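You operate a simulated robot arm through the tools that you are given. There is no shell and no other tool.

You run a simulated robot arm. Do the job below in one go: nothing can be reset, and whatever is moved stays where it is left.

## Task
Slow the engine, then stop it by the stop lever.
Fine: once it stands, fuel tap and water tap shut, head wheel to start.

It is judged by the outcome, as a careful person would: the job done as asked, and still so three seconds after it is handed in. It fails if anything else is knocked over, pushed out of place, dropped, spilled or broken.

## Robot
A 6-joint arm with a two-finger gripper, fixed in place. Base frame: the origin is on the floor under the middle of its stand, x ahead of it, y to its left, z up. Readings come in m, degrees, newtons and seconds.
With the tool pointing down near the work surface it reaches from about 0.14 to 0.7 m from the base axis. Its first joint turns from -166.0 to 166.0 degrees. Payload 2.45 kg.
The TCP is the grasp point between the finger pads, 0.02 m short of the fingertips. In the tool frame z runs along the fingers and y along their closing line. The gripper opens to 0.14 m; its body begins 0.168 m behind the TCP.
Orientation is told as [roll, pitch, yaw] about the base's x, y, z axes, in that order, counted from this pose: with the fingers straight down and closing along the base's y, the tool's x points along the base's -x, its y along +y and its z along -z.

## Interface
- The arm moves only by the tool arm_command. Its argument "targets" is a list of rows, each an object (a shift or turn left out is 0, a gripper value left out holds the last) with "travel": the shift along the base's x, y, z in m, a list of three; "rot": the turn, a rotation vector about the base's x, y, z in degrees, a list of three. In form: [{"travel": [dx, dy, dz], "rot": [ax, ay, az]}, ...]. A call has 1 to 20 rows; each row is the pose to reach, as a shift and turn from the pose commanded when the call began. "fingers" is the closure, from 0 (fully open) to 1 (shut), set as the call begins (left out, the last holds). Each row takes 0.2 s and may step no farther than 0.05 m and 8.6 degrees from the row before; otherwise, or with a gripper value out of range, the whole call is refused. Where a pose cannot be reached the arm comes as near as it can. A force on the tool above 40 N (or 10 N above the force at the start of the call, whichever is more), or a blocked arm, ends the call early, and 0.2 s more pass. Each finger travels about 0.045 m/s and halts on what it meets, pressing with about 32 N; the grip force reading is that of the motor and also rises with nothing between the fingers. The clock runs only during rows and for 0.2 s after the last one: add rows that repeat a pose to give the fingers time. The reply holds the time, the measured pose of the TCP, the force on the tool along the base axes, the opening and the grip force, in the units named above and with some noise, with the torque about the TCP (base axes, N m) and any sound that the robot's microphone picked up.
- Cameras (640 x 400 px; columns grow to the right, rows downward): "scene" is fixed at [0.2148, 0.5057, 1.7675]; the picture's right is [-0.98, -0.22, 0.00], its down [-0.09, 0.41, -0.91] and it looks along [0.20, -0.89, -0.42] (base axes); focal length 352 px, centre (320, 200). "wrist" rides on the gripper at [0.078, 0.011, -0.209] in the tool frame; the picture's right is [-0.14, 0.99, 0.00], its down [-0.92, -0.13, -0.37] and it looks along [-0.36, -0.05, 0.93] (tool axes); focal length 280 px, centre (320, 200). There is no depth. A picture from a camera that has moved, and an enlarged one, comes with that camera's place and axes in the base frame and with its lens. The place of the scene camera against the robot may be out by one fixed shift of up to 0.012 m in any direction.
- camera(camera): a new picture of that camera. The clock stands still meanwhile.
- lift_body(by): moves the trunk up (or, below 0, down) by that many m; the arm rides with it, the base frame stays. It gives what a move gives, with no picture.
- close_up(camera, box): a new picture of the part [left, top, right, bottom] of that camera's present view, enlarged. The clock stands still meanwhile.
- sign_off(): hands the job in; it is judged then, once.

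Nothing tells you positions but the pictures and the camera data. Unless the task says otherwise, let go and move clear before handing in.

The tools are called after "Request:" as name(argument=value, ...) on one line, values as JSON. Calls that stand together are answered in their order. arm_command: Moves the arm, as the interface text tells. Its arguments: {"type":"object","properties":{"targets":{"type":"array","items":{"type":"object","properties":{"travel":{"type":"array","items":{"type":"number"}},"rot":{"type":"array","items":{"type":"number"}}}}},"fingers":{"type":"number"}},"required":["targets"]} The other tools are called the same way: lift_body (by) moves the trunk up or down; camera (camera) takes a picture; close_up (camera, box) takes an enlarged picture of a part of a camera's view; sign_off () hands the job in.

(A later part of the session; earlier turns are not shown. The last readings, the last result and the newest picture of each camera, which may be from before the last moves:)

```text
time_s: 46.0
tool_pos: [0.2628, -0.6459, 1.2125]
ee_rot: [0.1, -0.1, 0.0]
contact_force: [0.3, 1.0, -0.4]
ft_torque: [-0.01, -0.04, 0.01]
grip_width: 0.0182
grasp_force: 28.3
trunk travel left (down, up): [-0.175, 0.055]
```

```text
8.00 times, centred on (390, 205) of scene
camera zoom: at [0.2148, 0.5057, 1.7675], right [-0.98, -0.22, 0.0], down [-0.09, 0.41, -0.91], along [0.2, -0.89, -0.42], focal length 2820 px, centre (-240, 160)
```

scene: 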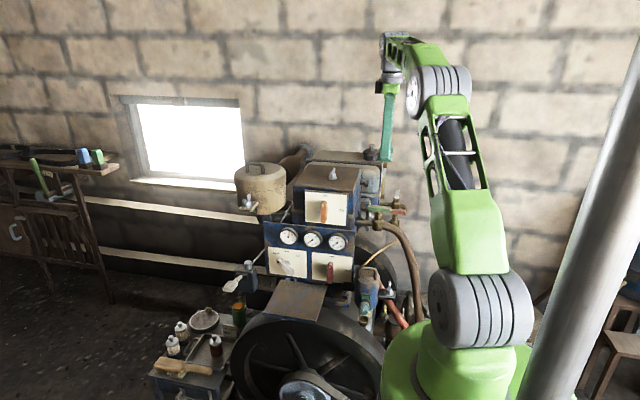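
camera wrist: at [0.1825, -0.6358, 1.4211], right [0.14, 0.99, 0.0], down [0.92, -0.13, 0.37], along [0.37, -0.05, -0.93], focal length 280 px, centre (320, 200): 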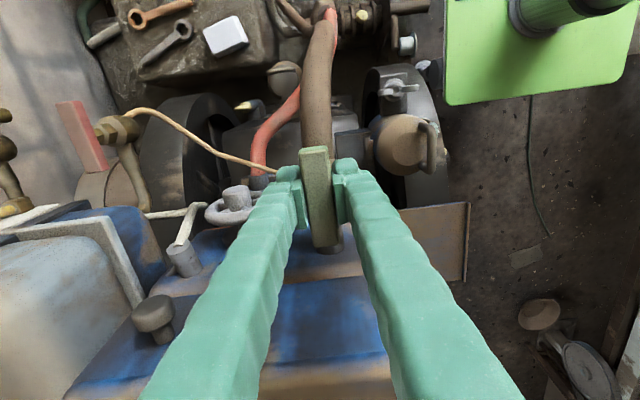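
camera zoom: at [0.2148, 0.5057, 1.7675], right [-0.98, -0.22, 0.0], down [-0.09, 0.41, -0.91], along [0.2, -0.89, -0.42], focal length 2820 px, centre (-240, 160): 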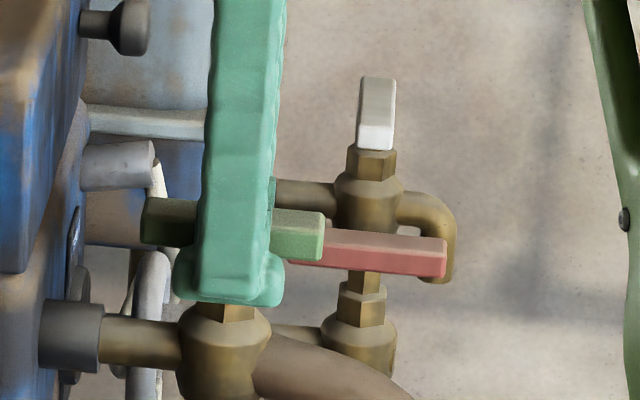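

The green bar is held squarely with no side load. I'll try a small clockwise turn (from above) and watch the torque.

Request:
arm_command(targets=[{"travel": [0, 0, 0], "rot": [0, 0, -4]}, {"travel": [0, 0, 0], "rot": [0, 0, -8]}, {"travel": [0, 0, 0], "rot": [0, 0, -12]}])

Request:
camera(camera="wrist")

Request:
close_up(camera="scene", box=[350, 180, 430, 230])

```text
time_s: 46.8
tool_pos: [0.2624, -0.6452, 1.2123]
ee_rot: [0.0, -0.1, -12.0]
contact_force: [5.2, 2.9, -1.4]
ft_torque: [0.06, 0.44, 0.0]
grip_width: 0.0176
grasp_force: 42.9
trunk travel left (down, up): [-0.175, 0.055]
```

```text
taken
camera wrist: at [0.1864, -0.6194, 1.4211], right [0.34, 0.94, 0.0], down [0.87, -0.32, 0.37], along [0.35, -0.12, -0.93], focal length 280 px, centre (320, 200)
```

wrist: 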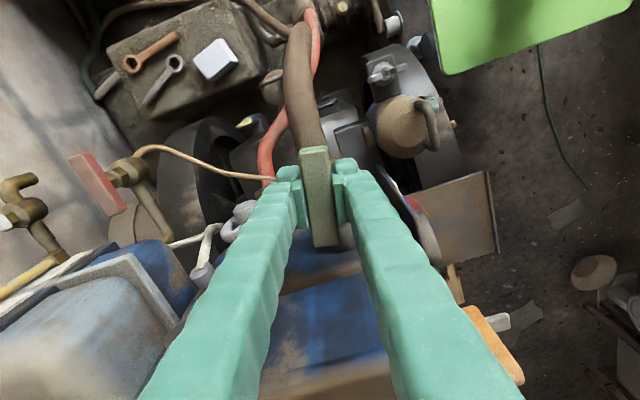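

```text
8.00 times, centred on (390, 205) of scene
camera zoom: at [0.2148, 0.5057, 1.7675], right [-0.98, -0.22, 0.0], down [-0.09, 0.41, -0.91], along [0.2, -0.89, -0.42], focal length 2820 px, centre (-240, 160)
```

zoom: 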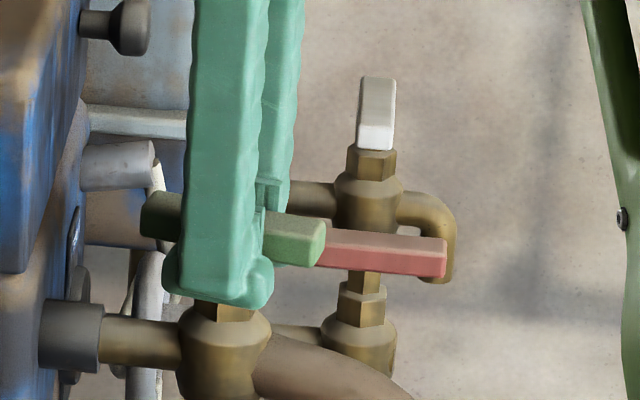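

The tap turns freely clockwise. I'll continue towards 90°.

Request:
arm_command(targets=[{"travel": [0.0003, 0.0003, 0], "rot": [0, 0, -8]}, {"travel": [0.0003, 0.0003, 0], "rot": [0, 0, -16]}, {"travel": [0.0003, 0.0003, 0], "rot": [0, 0, -24]}, {"travel": [0.0003, 0.0003, 0], "rot": [0, 0, -32]}, {"travel": [0.0003, 0.0003, 0], "rot": [0, 0, -40]}])

```text
time_s: 48.0
tool_pos: [0.2635, -0.6445, 1.212]
ee_rot: [0.1, 0.0, -52.2]
contact_force: [5.0, 5.9, -8.0]
ft_torque: [-0.98, -0.71, 0.03]
grip_width: 0.0179
grasp_force: 43.0
trunk travel left (down, up): [-0.175, 0.055]
```

Request:
arm_command(targets=[{"travel": [0.0005, 0.0005, 0], "rot": [0, 0, -8]}, {"travel": [0.0005, 0.0005, 0], "rot": [0, 0, -16]}, {"travel": [0.0005, 0.0005, 0], "rot": [0, 0, -24]}, {"travel": [0.0005, 0.0005, 0], "rot": [0, 0, -32]}, {"travel": [0.0005, 0.0005, 0], "rot": [0, 0, -38]}])

Request:
camera(camera="wrist")

Request:
close_up(camera="scene", box=[350, 180, 430, 230])

```text
time_s: 49.2
tool_pos: [0.2626, -0.6453, 1.2137]
ee_rot: [0.0, -0.1, -90.1]
contact_force: [2.3, 5.3, -8.9]
ft_torque: [1.2, 0.0, 0.07]
grip_width: 0.0177
grasp_force: 43.5
trunk travel left (down, up): [-0.175, 0.055]
```

```text
taken
camera wrist: at [0.2726, -0.5674, 1.4212], right [0.99, -0.14, 0.0], down [-0.13, -0.92, 0.37], along [-0.05, -0.36, -0.93], focal length 280 px, centre (320, 200)
```

wrist: 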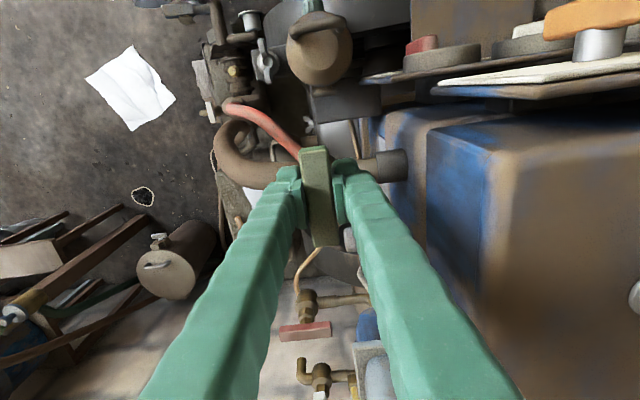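

```text
8.00 times, centred on (390, 205) of scene
camera zoom: at [0.2148, 0.5057, 1.7675], right [-0.98, -0.22, 0.0], down [-0.09, 0.41, -0.91], along [0.2, -0.89, -0.42], focal length 2820 px, centre (-240, 160)
```

zoom: 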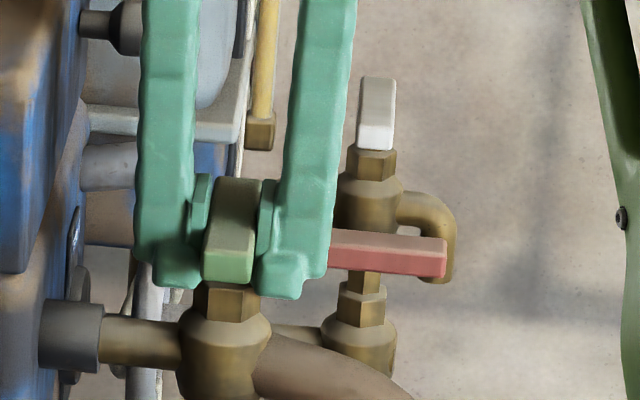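

Request:
arm_command(targets=[{"travel": [0, 0, 0], "rot": [0, 0, -2]}, {"travel": [0, 0, 0], "rot": [0, 0, -4]}])

```text
time_s: 49.8
tool_pos: [0.2632, -0.6455, 1.2122]
ee_rot: [0.1, -0.1, -94.0]
contact_force: [2.4, 7.2, -9.0]
ft_torque: [0.03, 0.0, 1.74]
grip_width: 0.0189
grasp_force: 44.2
trunk travel left (down, up): [-0.175, 0.055]
```

The torque rises just past 90°, so the water tap is on its shut stop. I'll ease back, open slightly and lift off.

Request:
arm_command(targets=[{"travel": [0, 0, 0], "rot": [0, 0, 2]}, {"travel": [0, 0, 0], "rot": [0, 0, 4]}])

Request:
arm_command(fingers=0.7, targets=[{"travel": [0, 0, 0]}, {"travel": [0, 0, 0]}, {"travel": [0, 0, 0]}])

Request:
arm_command(targets=[{"travel": [0, 0, 0.02]}, {"travel": [0, 0, 0.05]}, {"travel": [0, 0, 0.09]}, {"travel": [0, 0, 0.13]}, {"travel": [0, 0, 0.17]}])

Request:
camera(camera="wrist")

Request:
close_up(camera="scene", box=[350, 170, 430, 230])

```text
time_s: 50.4
tool_pos: [0.2624, -0.6457, 1.2113]
ee_rot: [0.0, -0.1, -90.1]
contact_force: [3.1, 3.0, -5.9]
ft_torque: [0.32, 0.04, 0.06]
grip_width: 0.0177
grasp_force: 43.5
trunk travel left (down, up): [-0.175, 0.055]
```

```text
time_s: 51.2
tool_pos: [0.2629, -0.6444, 1.2123]
ee_rot: [0.1, -0.1, -90.0]
contact_force: [0.4, 0.5, 0.2]
ft_torque: [-0.01, 0.03, 0.01]
grip_width: 0.0419
grasp_force: 0.0
trunk travel left (down, up): [-0.175, 0.055]
```

```text
time_s: 52.4
tool_pos: [0.2621, -0.6449, 1.3822]
ee_rot: [0.1, 0.0, -90.1]
contact_force: [0.6, 0.7, 0.8]
ft_torque: [0.01, 0.0, 0.0]
grip_width: 0.0423
grasp_force: 0.0
trunk travel left (down, up): [-0.175, 0.055]
```

```text
taken
camera wrist: at [0.2718, -0.5674, 1.5918], right [0.99, -0.14, 0.0], down [-0.13, -0.92, 0.37], along [-0.05, -0.37, -0.93], focal length 280 px, centre (320, 200)
```

wrist: 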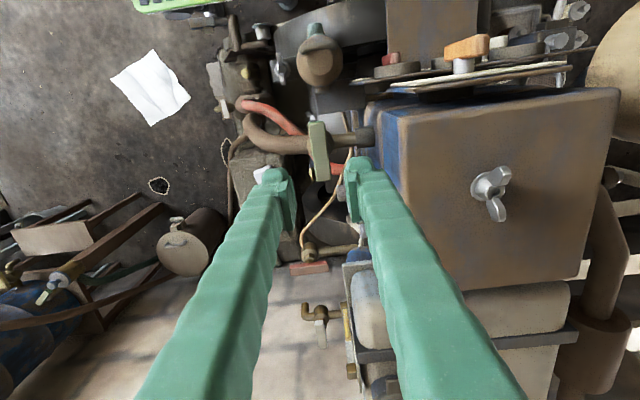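

```text
6.67 times, centred on (390, 200) of scene
camera zoom: at [0.2148, 0.5057, 1.7675], right [-0.98, -0.22, 0.0], down [-0.09, 0.41, -0.91], along [0.2, -0.89, -0.42], focal length 2350 px, centre (-147, 200)
```

zoom: 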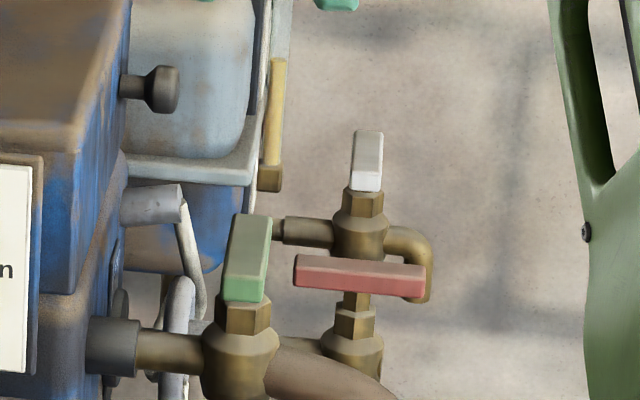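

The water tap is shut with its bar crosswise. Next is the red fuel tap, near (0.196, -0.922, 1.08), farther out. I'll tilt the tool outward by 30° with a 45° yaw and open the fingers to straddle it from above, checking reach at a safe height.

Request:
arm_command(fingers=0.5, targets=[{"travel": [-0.03, -0.02, 0.0], "rot": [-2.8, -1.2, 4.4]}, {"travel": [-0.06, -0.045, 0.0], "rot": [-5.7, -2.4, 8.8]}, {"travel": [-0.09, -0.075, 0.0], "rot": [-8.5, -3.5, 13.2]}, {"travel": [-0.1, -0.11, -0.01], "rot": [-11.4, -4.7, 17.6]}, {"travel": [-0.1, -0.145, -0.03], "rot": [-14.2, -5.9, 22.0]}, {"travel": [-0.095, -0.18, -0.055], "rot": [-17.0, -7.1, 26.3]}, {"travel": [-0.09, -0.21, -0.08], "rot": [-19.9, -8.3, 30.7]}, {"travel": [-0.08, -0.24, -0.11], "rot": [-22.7, -9.4, 35.1]}, {"travel": [-0.072, -0.262, -0.14], "rot": [-25.6, -10.6, 39.5]}, {"travel": [-0.066, -0.2776, -0.162], "rot": [-28.4, -11.8, 43.9]}])

Request:
camera(camera="wrist")

Request:
camera(camera="scene")

```text
time_s: 54.6
tool_pos: [0.1917, -0.9071, 1.2142]
ee_rot: [0.0, -30.1, -44.9]
contact_force: [-0.2, -0.7, -0.3]
ft_torque: [0.07, 0.02, -0.01]
grip_width: 0.0701
grasp_force: 0.1
out of reach, approached as far as the arm can: row 8, 9, 10
trunk travel left (down, up): [-0.175, 0.055]
```

```text
taken
camera wrist: at [0.0763, -0.7798, 1.3564], right [0.78, 0.62, 0.07], down [0.34, -0.52, 0.78], along [0.52, -0.59, -0.62], focal length 280 px, centre (320, 200)
```

wrist: 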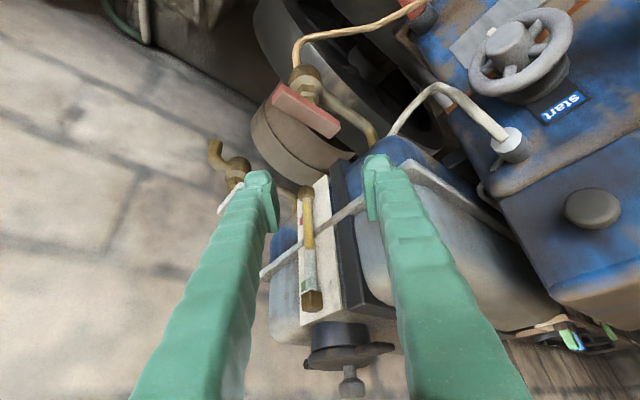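

```text
taken
```

scene: 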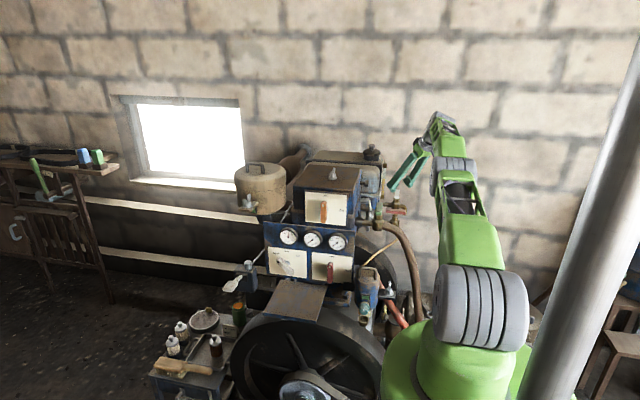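

Reach is just short at that height, but lower down and tilted a bit more it should fit. I'll tilt 8° more and come down to just above the red bar to check alignment.

Request:
arm_command(targets=[{"travel": [0.0, -0.001, -0.02], "rot": [-1.2, -1.2, 0]}, {"travel": [-0.001, -0.002, -0.04], "rot": [-2.4, -2.4, 0]}, {"travel": [-0.001, -0.003, -0.06], "rot": [-3.5, -3.5, 0]}, {"travel": [-0.001, -0.0035, -0.08], "rot": [-4.6, -4.6, 0]}, {"travel": [-0.001, -0.0035, -0.095], "rot": [-5.7, -5.7, 0]}, {"travel": [-0.001, -0.0035, -0.095], "rot": [-5.7, -5.7, 0]}])

Request:
camera(camera="wrist")

Request:
close_up(camera="scene", box=[350, 150, 446, 230])

```text
time_s: 56.0
tool_pos: [0.1908, -0.909, 1.1212]
ee_rot: [0.2, -37.9, -45.0]
contact_force: [0.9, -1.4, -0.1]
ft_torque: [0.03, -0.03, -0.01]
grip_width: 0.07
grasp_force: 0.2
trunk travel left (down, up): [-0.175, 0.055]
```

```text
taken
camera wrist: at [0.0629, -0.7678, 1.237], right [0.78, 0.62, 0.09], down [0.26, -0.44, 0.86], along [0.57, -0.64, -0.51], focal length 280 px, centre (320, 200)
```

wrist: 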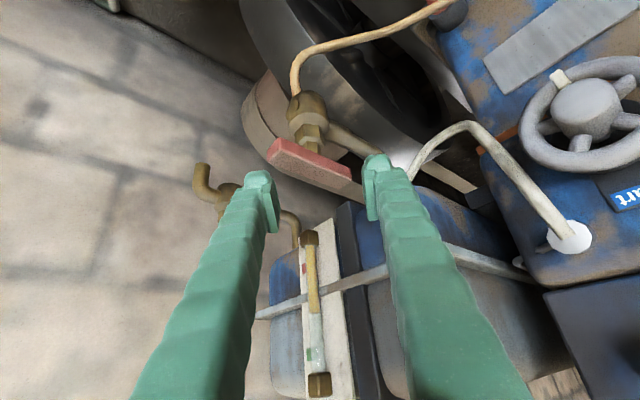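

```text
5.00 times, centred on (398, 190) of scene
camera zoom: at [0.2148, 0.5057, 1.7675], right [-0.98, -0.22, 0.0], down [-0.09, 0.41, -0.91], along [0.2, -0.89, -0.42], focal length 1762 px, centre (-70, 250)
```

zoom: 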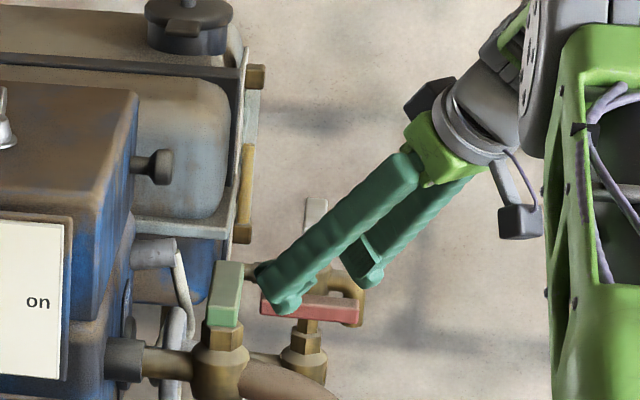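

Request:
close_up(camera="wrist", box=[240, 90, 400, 210])

```text
3.33 times, centred on (320, 150) of wrist
camera zoom: at [0.0629, -0.7678, 1.237], right [0.78, 0.62, 0.09], down [0.26, -0.44, 0.86], along [0.57, -0.64, -0.51], focal length 935 px, centre (320, 367)
```

zoom: 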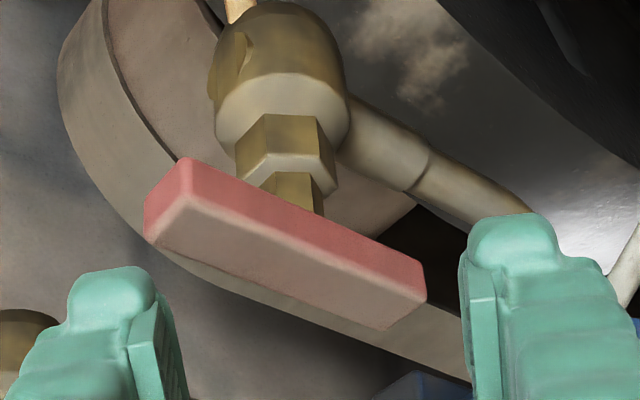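

I take the red bar's centre as (0.195, -0.924), top face z 1.08, with good clearance around it. I'll open a little wider and lower the fingers around it.

Request:
arm_command(fingers=0.38, targets=[{"travel": [0.0043, -0.0138, 0]}, {"travel": [0.0043, -0.0138, 0]}, {"travel": [0.0043, -0.0138, -0.015]}, {"travel": [0.0043, -0.0138, -0.03]}, {"travel": [0.0043, -0.0138, -0.043]}, {"travel": [0.0043, -0.0138, -0.043]}])

Request:
camera(camera="wrist")

Request:
close_up(camera="scene", box=[350, 170, 430, 230])

```text
time_s: 57.4
tool_pos: [0.1945, -0.9212, 1.078]
ee_rot: [0.1, -38.1, -45.2]
contact_force: [0.2, 0.3, -0.2]
ft_torque: [0.01, -0.03, 0.0]
grip_width: 0.0868
grasp_force: 0.1
trunk travel left (down, up): [-0.175, 0.055]
```

```text
taken
camera wrist: at [0.067, -0.7807, 1.194], right [0.78, 0.62, 0.09], down [0.26, -0.44, 0.86], along [0.57, -0.64, -0.51], focal length 280 px, centre (320, 200)
```

wrist: 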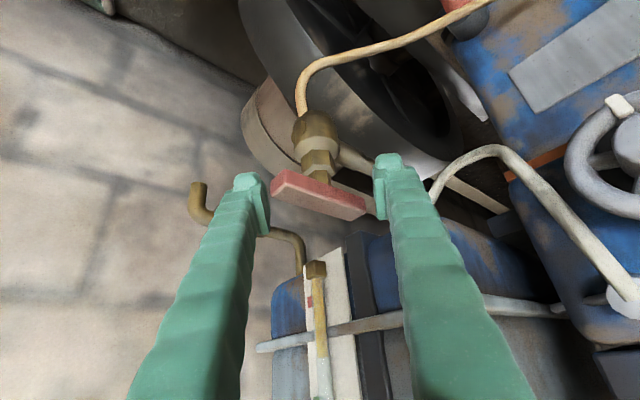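

```text
6.67 times, centred on (390, 200) of scene
camera zoom: at [0.2148, 0.5057, 1.7675], right [-0.98, -0.22, 0.0], down [-0.09, 0.41, -0.91], along [0.2, -0.89, -0.42], focal length 2350 px, centre (-147, 200)
```

zoom: 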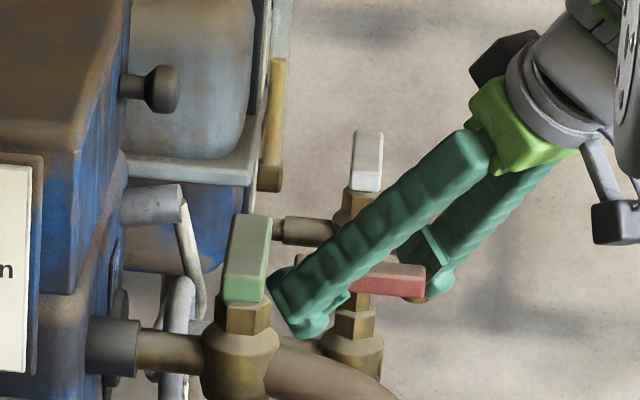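

The bar sits between the fingers at the TCP. Closing will start turning it clockwise.

Request:
arm_command(fingers=1.0, targets=[{"travel": [0, 0, 0]}, {"travel": [0, 0, 0]}, {"travel": [0, 0, 0]}, {"travel": [0, 0, 0]}, {"travel": [0, 0, 0]}])

Request:
camera(camera="wrist")

Request:
close_up(camera="scene", box=[350, 170, 430, 230])

```text
time_s: 58.6
tool_pos: [0.1961, -0.9211, 1.0776]
ee_rot: [0.2, -38.1, -45.1]
contact_force: [2.3, 1.0, -0.9]
ft_torque: [-0.06, -0.05, -0.02]
grip_width: 0.0211
grasp_force: 31.7
trunk travel left (down, up): [-0.175, 0.055]
```

```text
taken
camera wrist: at [0.0676, -0.7805, 1.1939], right [0.78, 0.62, 0.09], down [0.26, -0.44, 0.86], along [0.57, -0.64, -0.51], focal length 280 px, centre (320, 200)
```

wrist: 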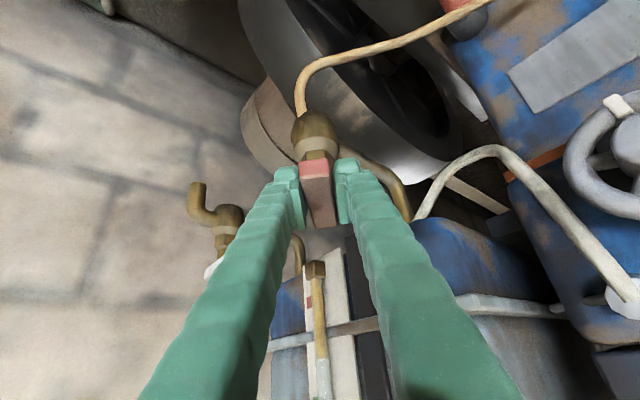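

```text
6.67 times, centred on (390, 200) of scene
camera zoom: at [0.2148, 0.5057, 1.7675], right [-0.98, -0.22, 0.0], down [-0.09, 0.41, -0.91], along [0.2, -0.89, -0.42], focal length 2350 px, centre (-147, 200)
```

zoom: 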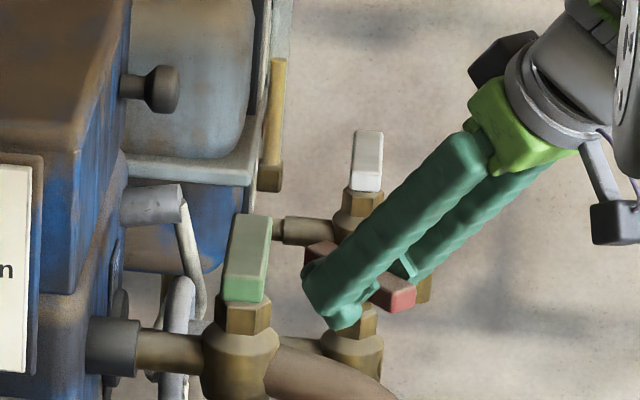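

Closing the fingers turned the bar about 45°. Now I'll yaw the tool about the vertical through the tap to bring it the rest of the way, in stages.

Request:
arm_command(targets=[{"travel": [0, 0, 0], "rot": [0, 0, -7]}, {"travel": [0, 0, 0], "rot": [0, 0, -14]}, {"travel": [0, 0, 0], "rot": [0, 0, -21]}])

Request:
camera(camera="scene")

Request:
camera(camera="wrist")

```text
time_s: 59.4
tool_pos: [0.1982, -0.9212, 1.0771]
ee_rot: [0.1, -38.1, -66.1]
contact_force: [7.9, 6.6, 0.2]
ft_torque: [0.54, 0.48, 0.1]
grip_width: 0.0211
grasp_force: 44.5
trunk travel left (down, up): [-0.175, 0.055]
```

```text
taken
```

scene: 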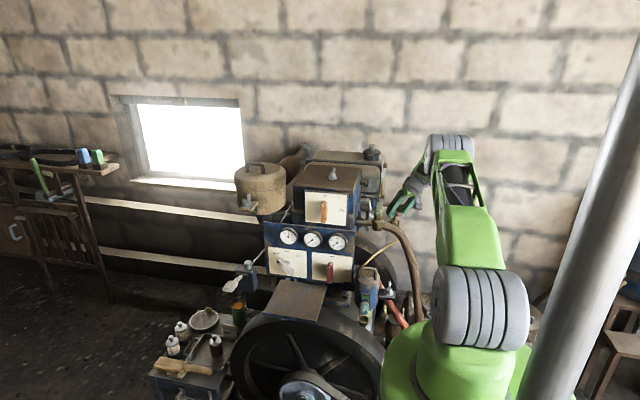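

```text
taken
camera wrist: at [0.1288, -0.7432, 1.1942], right [0.95, 0.3, 0.09], down [0.08, -0.51, 0.86], along [0.3, -0.81, -0.51], focal length 280 px, centre (320, 200)
```

wrist: 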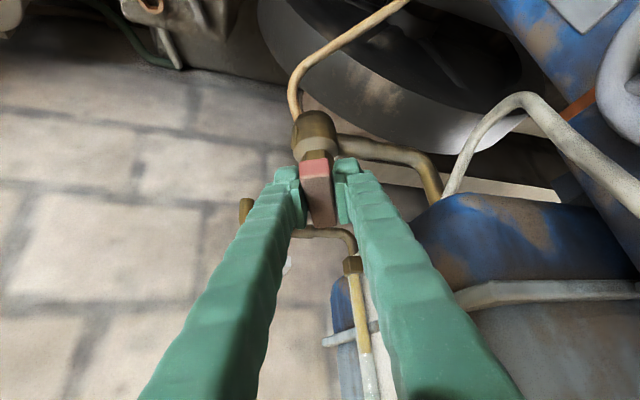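

Request:
close_up(camera="scene", box=[340, 140, 436, 240])

Request:
close_up(camera="wrist", box=[270, 130, 510, 280])

```text
4.00 times, centred on (388, 190) of scene
camera zoom: at [0.2148, 0.5057, 1.7675], right [-0.98, -0.22, 0.0], down [-0.09, 0.41, -0.91], along [0.2, -0.89, -0.42], focal length 1410 px, centre (48, 240)
```

zoom: 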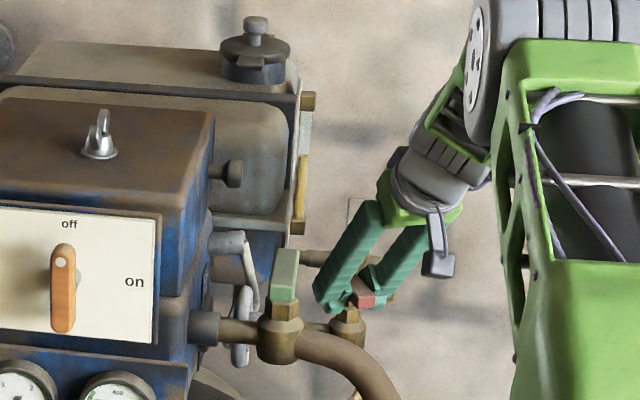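

```text
2.67 times, centred on (390, 205) of wrist
camera zoom: at [0.1288, -0.7432, 1.1942], right [0.95, 0.3, 0.09], down [0.08, -0.51, 0.86], along [0.3, -0.81, -0.51], focal length 748 px, centre (133, 187)
```

zoom: 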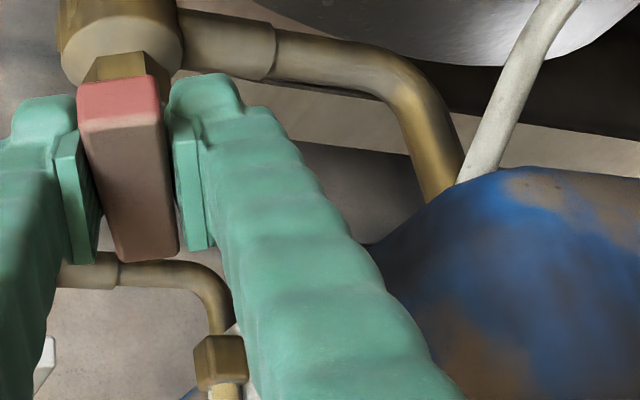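

Request:
arm_command(targets=[{"travel": [0.001, 0.0005, 0], "rot": [0, 0, -6]}, {"travel": [0.0015, 0.0005, 0], "rot": [0, 0, -12]}])

Request:
close_up(camera="scene", box=[340, 140, 436, 240])

Request:
camera(camera="wrist")

```text
time_s: 60.0
tool_pos: [0.1985, -0.92, 1.0774]
ee_rot: [0.1, -38.0, -78.0]
contact_force: [6.8, 10.2, -1.3]
ft_torque: [0.59, 0.31, 0.03]
grip_width: 0.021
grasp_force: 44.8
trunk travel left (down, up): [-0.175, 0.055]
```

```text
4.00 times, centred on (388, 190) of scene
camera zoom: at [0.2148, 0.5057, 1.7675], right [-0.98, -0.22, 0.0], down [-0.09, 0.41, -0.91], along [0.2, -0.89, -0.42], focal length 1410 px, centre (48, 240)
```

zoom: 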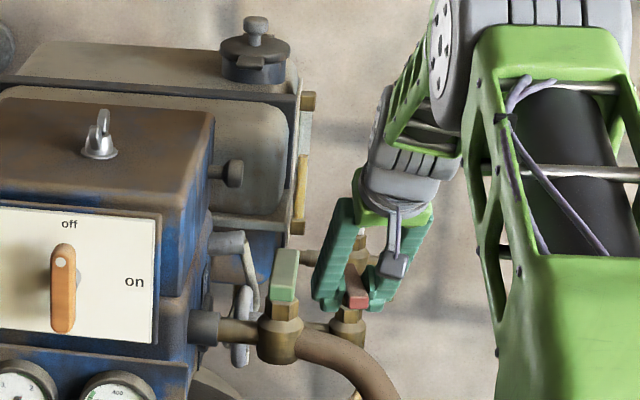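

```text
taken
camera wrist: at [0.1685, -0.7327, 1.1942], right [0.99, 0.1, 0.09], down [-0.02, -0.51, 0.86], along [0.13, -0.85, -0.51], focal length 280 px, centre (320, 200)
```

wrist: 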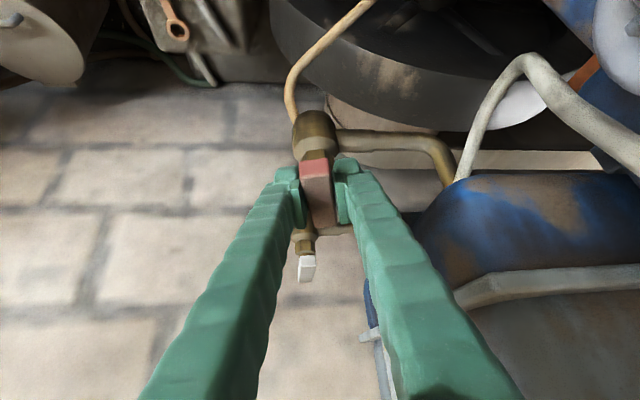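

Request:
arm_command(targets=[{"travel": [0.001, 0.001, 0], "rot": [0, 0, -5]}, {"travel": [0.001, 0.001, 0], "rot": [0, 0, -9]}, {"travel": [0.001, 0.001, 0], "rot": [0, 0, -12]}])

Request:
arm_command(targets=[{"travel": [0, 0, 0], "rot": [0, 0, -2]}, {"travel": [0, 0, 0], "rot": [0, 0, -4]}])

Request:
close_up(camera="scene", box=[340, 140, 436, 240])

Request:
camera(camera="wrist")

```text
time_s: 60.8
tool_pos: [0.2001, -0.9203, 1.0778]
ee_rot: [0.1, -38.1, -90.1]
contact_force: [8.8, 6.2, -4.6]
ft_torque: [0.13, 0.15, 0.07]
grip_width: 0.0211
grasp_force: 44.9
trunk travel left (down, up): [-0.175, 0.055]
```

```text
time_s: 61.4
tool_pos: [0.2002, -0.9192, 1.0777]
ee_rot: [0.0, -38.0, -94.0]
contact_force: [11.0, 2.6, -5.7]
ft_torque: [-0.13, 0.15, 1.34]
grip_width: 0.0213
grasp_force: 44.8
trunk travel left (down, up): [-0.175, 0.055]
```

```text
4.00 times, centred on (388, 190) of scene
camera zoom: at [0.2148, 0.5057, 1.7675], right [-0.98, -0.22, 0.0], down [-0.09, 0.41, -0.91], along [0.2, -0.89, -0.42], focal length 1410 px, centre (48, 240)
```

zoom: 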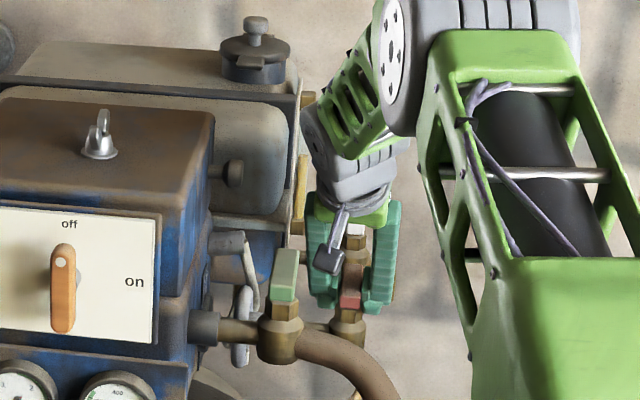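

```text
taken
camera wrist: at [0.223, -0.732, 1.1942], right [0.98, -0.18, 0.09], down [-0.16, -0.49, 0.86], along [-0.11, -0.86, -0.51], focal length 280 px, centre (320, 200)
```

wrist: 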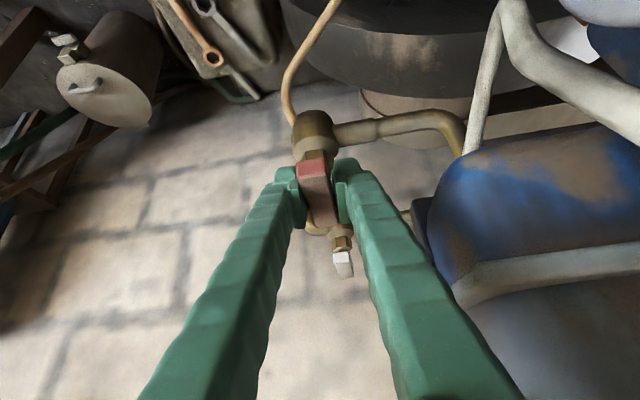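

The fuel tap is on its shut stop (torque rises past 90°). I'll ease back, open and lift straight up.

Request:
arm_command(targets=[{"travel": [0, 0, 0], "rot": [0, 0, 2]}, {"travel": [0, 0, 0], "rot": [0, 0, 4]}])

Request:
arm_command(fingers=0.68, targets=[{"travel": [0, 0, 0]}, {"travel": [0, 0, 0]}, {"travel": [0, 0, 0]}])

Request:
arm_command(targets=[{"travel": [0, 0, 0.02]}, {"travel": [0, 0, 0.05]}, {"travel": [0, 0, 0.09]}, {"travel": [0, 0.0, 0.13]}, {"travel": [0, 0.01, 0.16]}])

Request:
close_up(camera="scene", box=[340, 140, 436, 240])

Request:
camera(camera="wrist")

```text
time_s: 62.0
tool_pos: [0.1993, -0.9203, 1.0789]
ee_rot: [0.0, -38.2, -90.0]
contact_force: [11.4, 2.1, -4.3]
ft_torque: [0.7, -0.03, 0.07]
grip_width: 0.0207
grasp_force: 44.9
trunk travel left (down, up): [-0.175, 0.055]
```

```text
time_s: 62.8
tool_pos: [0.1986, -0.9196, 1.0771]
ee_rot: [0.1, -38.0, -90.1]
contact_force: [-0.6, 0.5, -0.1]
ft_torque: [0.04, -0.03, -0.03]
grip_width: 0.0447
grasp_force: 0.0
trunk travel left (down, up): [-0.175, 0.055]
```

```text
time_s: 64.0
tool_pos: [0.1966, -0.907, 1.2392]
ee_rot: [0.2, -38.1, -90.2]
contact_force: [-0.5, -0.4, -0.9]
ft_torque: [0.0, 0.0, -0.03]
grip_width: 0.0448
grasp_force: 0.1
trunk travel left (down, up): [-0.175, 0.055]
```

```text
4.00 times, centred on (388, 190) of scene
camera zoom: at [0.2148, 0.5057, 1.7675], right [-0.98, -0.22, 0.0], down [-0.09, 0.41, -0.91], along [0.2, -0.89, -0.42], focal length 1410 px, centre (48, 240)
```

zoom: 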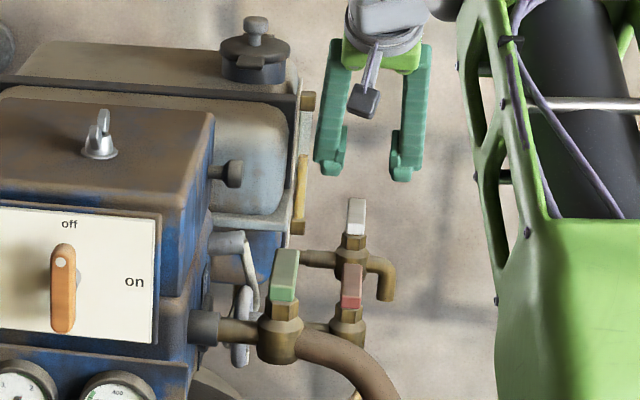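

```text
taken
camera wrist: at [0.2063, -0.7192, 1.3555], right [0.99, -0.11, 0.09], down [-0.13, -0.5, 0.86], along [-0.05, -0.86, -0.51], focal length 280 px, centre (320, 200)
```

wrist: 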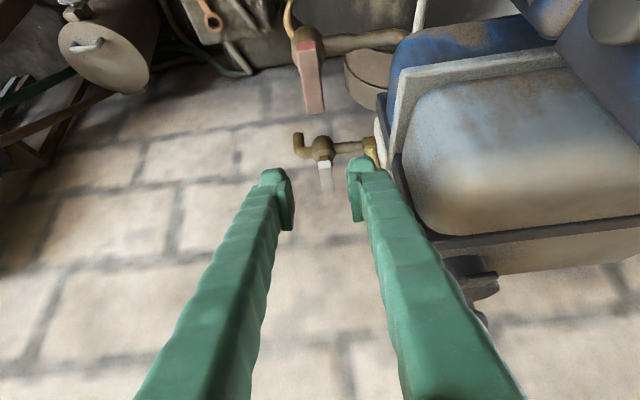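

Both taps are shut. Next is the head wheel. I'll swing the tool round above the taps so that it points +x towards the side of the head.

Request:
arm_command(targets=[{"travel": [-0.014, 0.01, 0.02], "rot": [0, 0, 8.2]}, {"travel": [-0.027, 0.025, 0.035], "rot": [0, 0, 16.4]}, {"travel": [-0.04, 0.042, 0.045], "rot": [0, 0, 24.5]}, {"travel": [-0.054, 0.06, 0.05], "rot": [0, 0, 32.7]}, {"travel": [-0.067, 0.078, 0.055], "rot": [0, 0, 40.9]}, {"travel": [-0.08, 0.096, 0.06], "rot": [0, 0, 49.1]}, {"travel": [-0.094, 0.114, 0.06], "rot": [0, 0, 57.3]}, {"travel": [-0.107, 0.132, 0.06], "rot": [0, 0, 65.5]}, {"travel": [-0.12, 0.15, 0.06], "rot": [0, 0, 73.6]}, {"travel": [-0.134, 0.168, 0.06], "rot": [0, 0, 81.8]}, {"travel": [-0.147, 0.187, 0.06], "rot": [0, 0, 90]}])

Request:
camera(camera="wrist")

Request:
camera(camera="scene")

```text
time_s: 66.4
tool_pos: [0.0534, -0.7236, 1.2996]
ee_rot: [0.2, -38.1, 0.0]
contact_force: [0.3, -0.3, 0.0]
ft_torque: [0.01, 0.0, 0.0]
grip_width: 0.045
grasp_force: 0.1
trunk travel left (down, up): [-0.175, 0.055]
```

```text
taken
camera wrist: at [-0.1398, -0.7142, 1.4155], right [0.11, 0.99, 0.09], down [0.5, -0.13, 0.86], along [0.86, -0.05, -0.51], focal length 280 px, centre (320, 200)
```

wrist: 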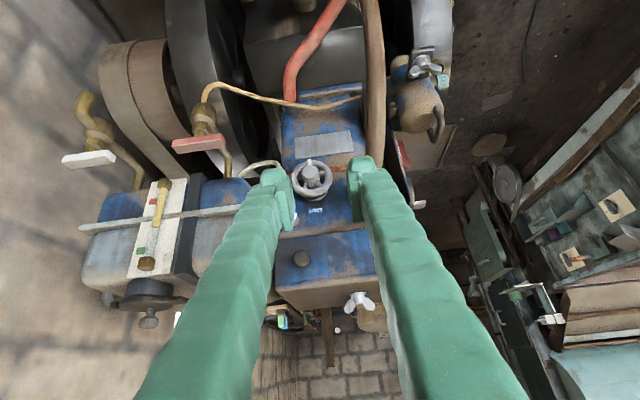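

```text
taken
```

scene: 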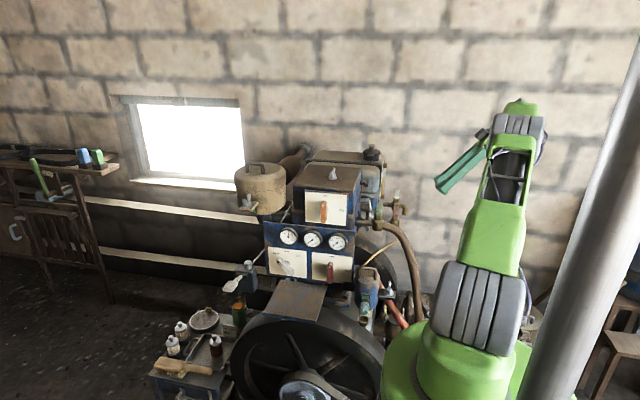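

Request:
close_up(camera="wrist", box=[240, 120, 384, 210])

Request:
close_up(camera="wrist", box=[276, 148, 348, 218])

```text
4.44 times, centred on (312, 165) of wrist
camera zoom: at [-0.1398, -0.7142, 1.4155], right [0.11, 0.99, 0.09], down [0.5, -0.13, 0.86], along [0.86, -0.05, -0.51], focal length 1246 px, centre (356, 356)
```

zoom: 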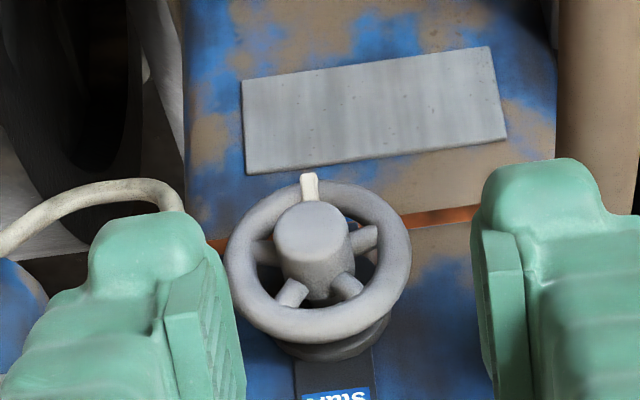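

```text
5.71 times, centred on (312, 183) of wrist
camera zoom: at [-0.1398, -0.7142, 1.4155], right [0.11, 0.99, 0.09], down [0.5, -0.13, 0.86], along [0.86, -0.05, -0.51], focal length 1602 px, centre (366, 297)
```

zoom: 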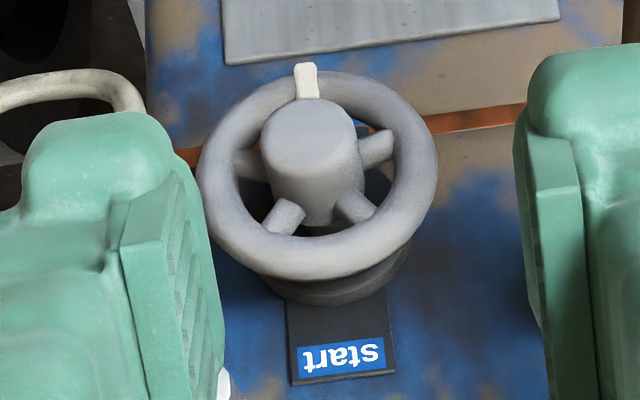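

The wheel centre is near (0.303, -0.751, 1.104), rim diameter about 0.08 m, with a thin cream pipe close by on its -y side. I'll turn the tool to point along +x, rolled so the fingers come above and below the rim and stay clear of that pipe.

Request:
arm_command(targets=[{"travel": [0.001, -0.002, 0.0], "rot": [-7.2, -2.5, 3.5]}, {"travel": [0.002, -0.004, 0.0], "rot": [-14.5, -4.9, 7.1]}, {"travel": [0.003, -0.006, 0.0], "rot": [-21.7, -7.4, 10.6]}, {"travel": [0.004, -0.008, -0.005], "rot": [-28.9, -9.9, 14.1]}, {"travel": [0.006, -0.01, -0.01], "rot": [-36.2, -12.4, 17.6]}, {"travel": [0.008, -0.012, -0.018], "rot": [-43.4, -14.8, 21.2]}, {"travel": [0.01, -0.014, -0.026], "rot": [-50.7, -17.3, 24.7]}, {"travel": [0.012, -0.016, -0.034], "rot": [-57.9, -19.8, 28.2]}, {"travel": [0.014, -0.018, -0.042], "rot": [-65.1, -22.2, 31.8]}, {"travel": [0.016, -0.02, -0.05], "rot": [-72.4, -24.7, 35.3]}, {"travel": [0.018, -0.022, -0.06], "rot": [-79.6, -27.2, 38.8]}, {"travel": [0.02, -0.024, -0.07], "rot": [-86.8, -29.7, 42.3]}, {"travel": [0.023, -0.026, -0.085], "rot": [-94.1, -32.1, 45.9]}, {"travel": [0.027, -0.028, -0.1], "rot": [-101.3, -34.6, 49.4]}])

Request:
camera(camera="wrist")

Request:
camera(camera="scene")

```text
time_s: 69.4
tool_pos: [0.0854, -0.7695, 1.2463]
ee_rot: [-81.1, -16.4, 82.0]
contact_force: [-0.1, 0.4, -0.1]
ft_torque: [0.0, -0.11, -0.07]
grip_width: 0.0449
grasp_force: 0.1
out of reach, approached as far as the arm can: row 7, 8, 9, 10, 11, 12, 13, 14
trunk travel left (down, up): [-0.175, 0.055]
```

```text
taken
camera wrist: at [-0.1329, -0.8229, 1.2447], right [-0.1, 0.42, -0.9], down [-0.23, 0.87, 0.44], along [0.97, 0.24, 0.01], focal length 280 px, centre (320, 200)
```

wrist: 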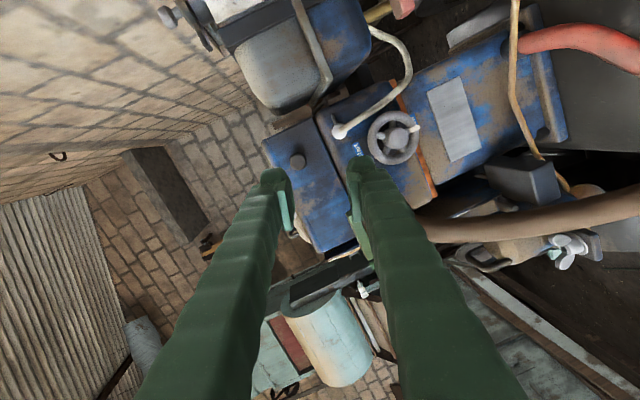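

```text
taken
```

scene: 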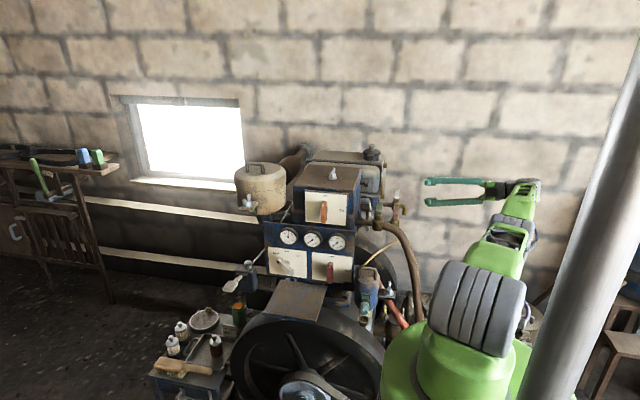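

The tool points nearly along +x but the arm is at the edge of its reach here. The wheel sits lower than the shoulder, so lowering the trunk by 0.10 m should bring it within reach; the space beneath the arm is free.

Request:
lift_body(by=-0.1)

Request:
camera(camera="scene")

Request:
camera(camera="wrist")

```text
time_s: 70.7
tool_pos: [0.0856, -0.7704, 1.1462]
ee_rot: [-81.1, -16.3, 81.8]
contact_force: [-0.4, -0.2, -0.2]
ft_torque: [0.0, 0.01, -0.01]
grip_width: 0.0448
grasp_force: 0.1
trunk travel left (down, up): [-0.075, 0.155]
```

```text
taken
```

scene: 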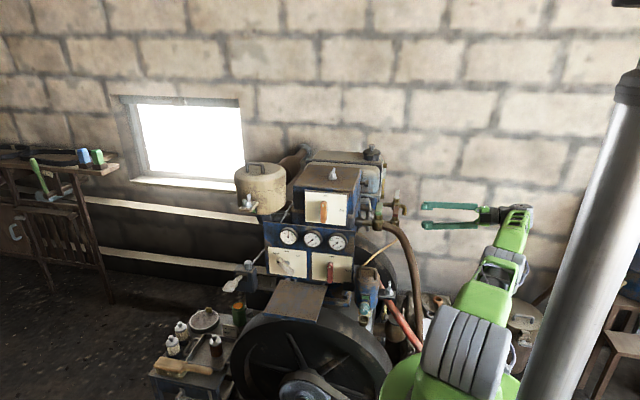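

```text
taken
camera wrist: at [-0.1331, -0.823, 1.1453], right [-0.1, 0.42, -0.9], down [-0.22, 0.87, 0.43], along [0.97, 0.24, 0.01], focal length 280 px, centre (320, 200)
```

wrist: 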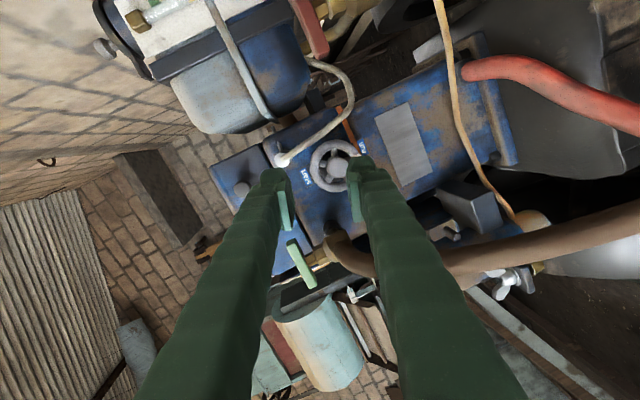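

The wheel is right in front of the tool now. I'll square the tool to +x and centre it on the wheel axis while staying about 9 cm away.

Request:
arm_command(fingers=0.14, targets=[{"travel": [0.02, 0.005, -0.011], "rot": [0, -2.2, 1.4]}, {"travel": [0.04, 0.01, -0.021], "rot": [0, -4.3, 2.8]}, {"travel": [0.06, 0.014, -0.032], "rot": [0, -6.5, 4.2]}, {"travel": [0.084, 0.019, -0.042], "rot": [0, -8.6, 5.6]}, {"travel": [0.084, 0.019, -0.042], "rot": [0, -8.6, 5.6]}])

Request:
camera(camera="wrist")

Request:
camera(camera="scene")

```text
time_s: 71.9
tool_pos: [0.1695, -0.7582, 1.1303]
ee_rot: [-89.8, -18.8, 90.1]
contact_force: [0.7, -0.3, -0.7]
ft_torque: [0.02, -0.02, 0.02]
grip_width: 0.1205
grasp_force: 0.1
out of reach, approached as far as the arm can: row 1, 2, 3, 4, 5
trunk travel left (down, up): [-0.075, 0.155]
```

```text
taken
camera wrist: at [-0.0402, -0.8304, 1.0959], right [0.0, 0.45, -0.89], down [-0.37, 0.83, 0.42], along [0.93, 0.33, 0.16], focal length 280 px, centre (320, 200)
```

wrist: 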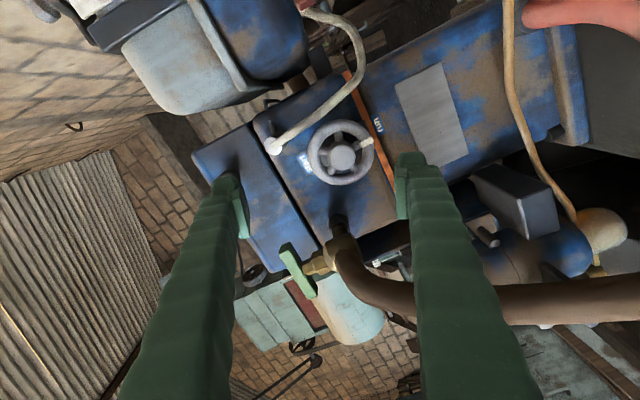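

```text
taken
```

scene: 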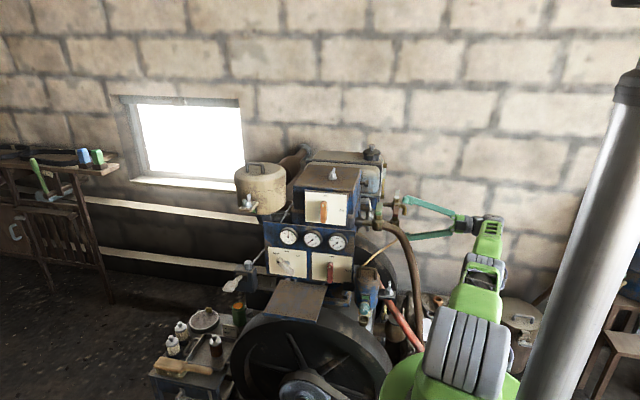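

The tool is square to the wheel, and I'm about 26 mm too high; lowering the trunk by that much fixes it without changing the arm's pose.

Request:
lift_body(by=-0.027)

Request:
arm_command(targets=[{"travel": [0.01, 0.003, 0]}, {"travel": [0.02, 0.006, 0]}, {"travel": [0.03, 0.007, 0]}])

Request:
camera(camera="wrist")

```text
time_s: 72.7
tool_pos: [0.1688, -0.7589, 1.1027]
ee_rot: [-89.7, -18.9, 90.1]
contact_force: [-0.3, -0.3, 0.0]
ft_torque: [-0.04, 0.0, 0.01]
grip_width: 0.1204
grasp_force: 0.1
trunk travel left (down, up): [-0.048, 0.182]
```

```text
time_s: 73.5
tool_pos: [0.1966, -0.7642, 1.1013]
ee_rot: [-89.8, -18.8, 90.2]
contact_force: [-1.1, 0.7, -0.1]
ft_torque: [0.03, -0.02, 0.0]
grip_width: 0.1202
grasp_force: 0.0
out of reach, approached as far as the arm can: row 1, 2, 3
trunk travel left (down, up): [-0.048, 0.182]
```

```text
taken
camera wrist: at [-0.0132, -0.8369, 1.0663], right [-0.01, 0.45, -0.89], down [-0.37, 0.83, 0.42], along [0.93, 0.33, 0.16], focal length 280 px, centre (320, 200)
```

wrist: 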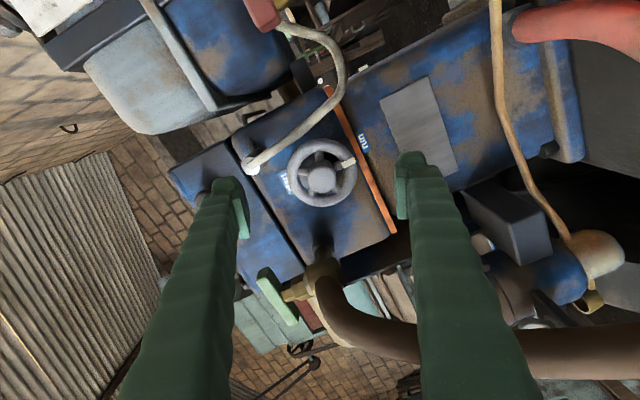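

The arm is near a wrist singularity, so the solver is being pushed off target. I'll try rolling the tool the other way about its axis, still clear of the wheel, to see if that frees it.

Request:
arm_command(targets=[{"travel": [0, 0.003, 0], "rot": [8, 0, 0]}, {"travel": [0, 0.006, 0], "rot": [16, 0, 0]}, {"travel": [0, 0.009, 0], "rot": [24, 0, 0]}, {"travel": [0, 0.012, 0], "rot": [32, 0, 0]}])

```text
time_s: 74.5
tool_pos: [0.1936, -0.7622, 1.1005]
ee_rot: [-90.0, -50.9, 90.4]
contact_force: [-0.1, -0.2, 0.2]
ft_torque: [0.0, -0.01, 0.01]
grip_width: 0.1204
grasp_force: 0.0
out of reach, approached as far as the arm can: row 2, 3, 4
trunk travel left (down, up): [-0.048, 0.182]
```

Request:
arm_command(targets=[{"travel": [0, 0.003, 0], "rot": [0, 0, -4]}, {"travel": [0, 0.006, 0], "rot": [0, 0, -8]}, {"travel": [0, 0.01, 0], "rot": [0, 0, -12]}])

Request:
camera(camera="scene")

Request:
close_up(camera="scene", box=[380, 160, 572, 300])

```text
time_s: 75.2
tool_pos: [0.1888, -0.7758, 1.098]
ee_rot: [-90.1, -50.8, 87.9]
contact_force: [1.3, 0.0, 0.0]
ft_torque: [-0.03, 0.01, -0.01]
grip_width: 0.1203
grasp_force: 0.0
out of reach, approached as far as the arm can: row 1, 2, 3
trunk travel left (down, up): [-0.048, 0.182]
```

```text
taken
```

scene: 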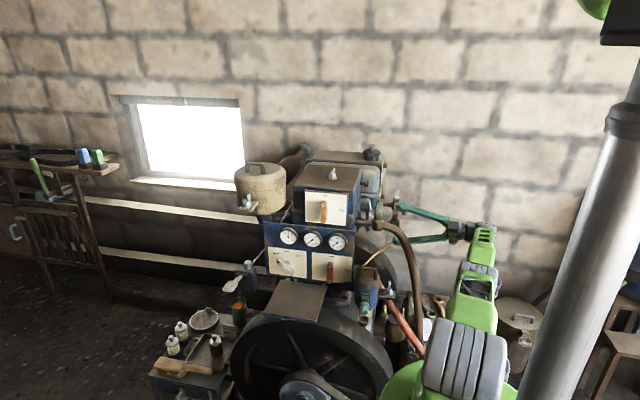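

```text
2.86 times, centred on (476, 230) of scene
camera zoom: at [0.2148, 0.5057, 1.7675], right [-0.98, -0.22, 0.0], down [-0.09, 0.41, -0.91], along [0.2, -0.89, -0.42], focal length 1007 px, centre (-126, 114)
```

zoom: 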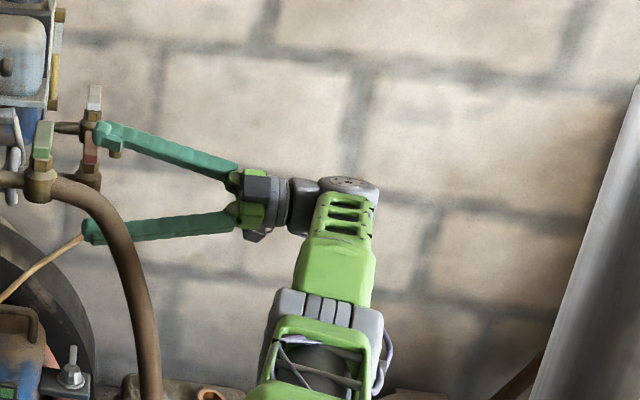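

The arm is stretched straight out here, which sticks the solver. I'll raise the trunk a little, close the fingers partly, and then move down and inward so the elbow bends again.

Request:
lift_body(by=0.1)

Request:
arm_command(fingers=0.6, targets=[{"travel": [0, 0.0, -0.015]}, {"travel": [0, 0.0, -0.03]}, {"travel": [0, 0.0, -0.045]}, {"travel": [0, 0.005, -0.06]}, {"travel": [0, 0.01, -0.075]}])

```text
time_s: 76.6
tool_pos: [0.1884, -0.773, 1.1974]
ee_rot: [-89.9, -50.6, 87.9]
contact_force: [-0.5, -0.2, 0.2]
ft_torque: [0.0, -0.01, 0.0]
grip_width: 0.1204
grasp_force: 0.0
trunk travel left (down, up): [-0.148, 0.082]
```

```text
time_s: 77.8
tool_pos: [0.1907, -0.758, 1.1239]
ee_rot: [-89.9, -50.8, 87.9]
contact_force: [0.6, -0.5, -0.6]
ft_torque: [0.03, -0.02, -0.01]
grip_width: 0.0561
grasp_force: 0.1
out of reach, approached as far as the arm can: row 2, 3, 4, 5
trunk travel left (down, up): [-0.148, 0.082]
```

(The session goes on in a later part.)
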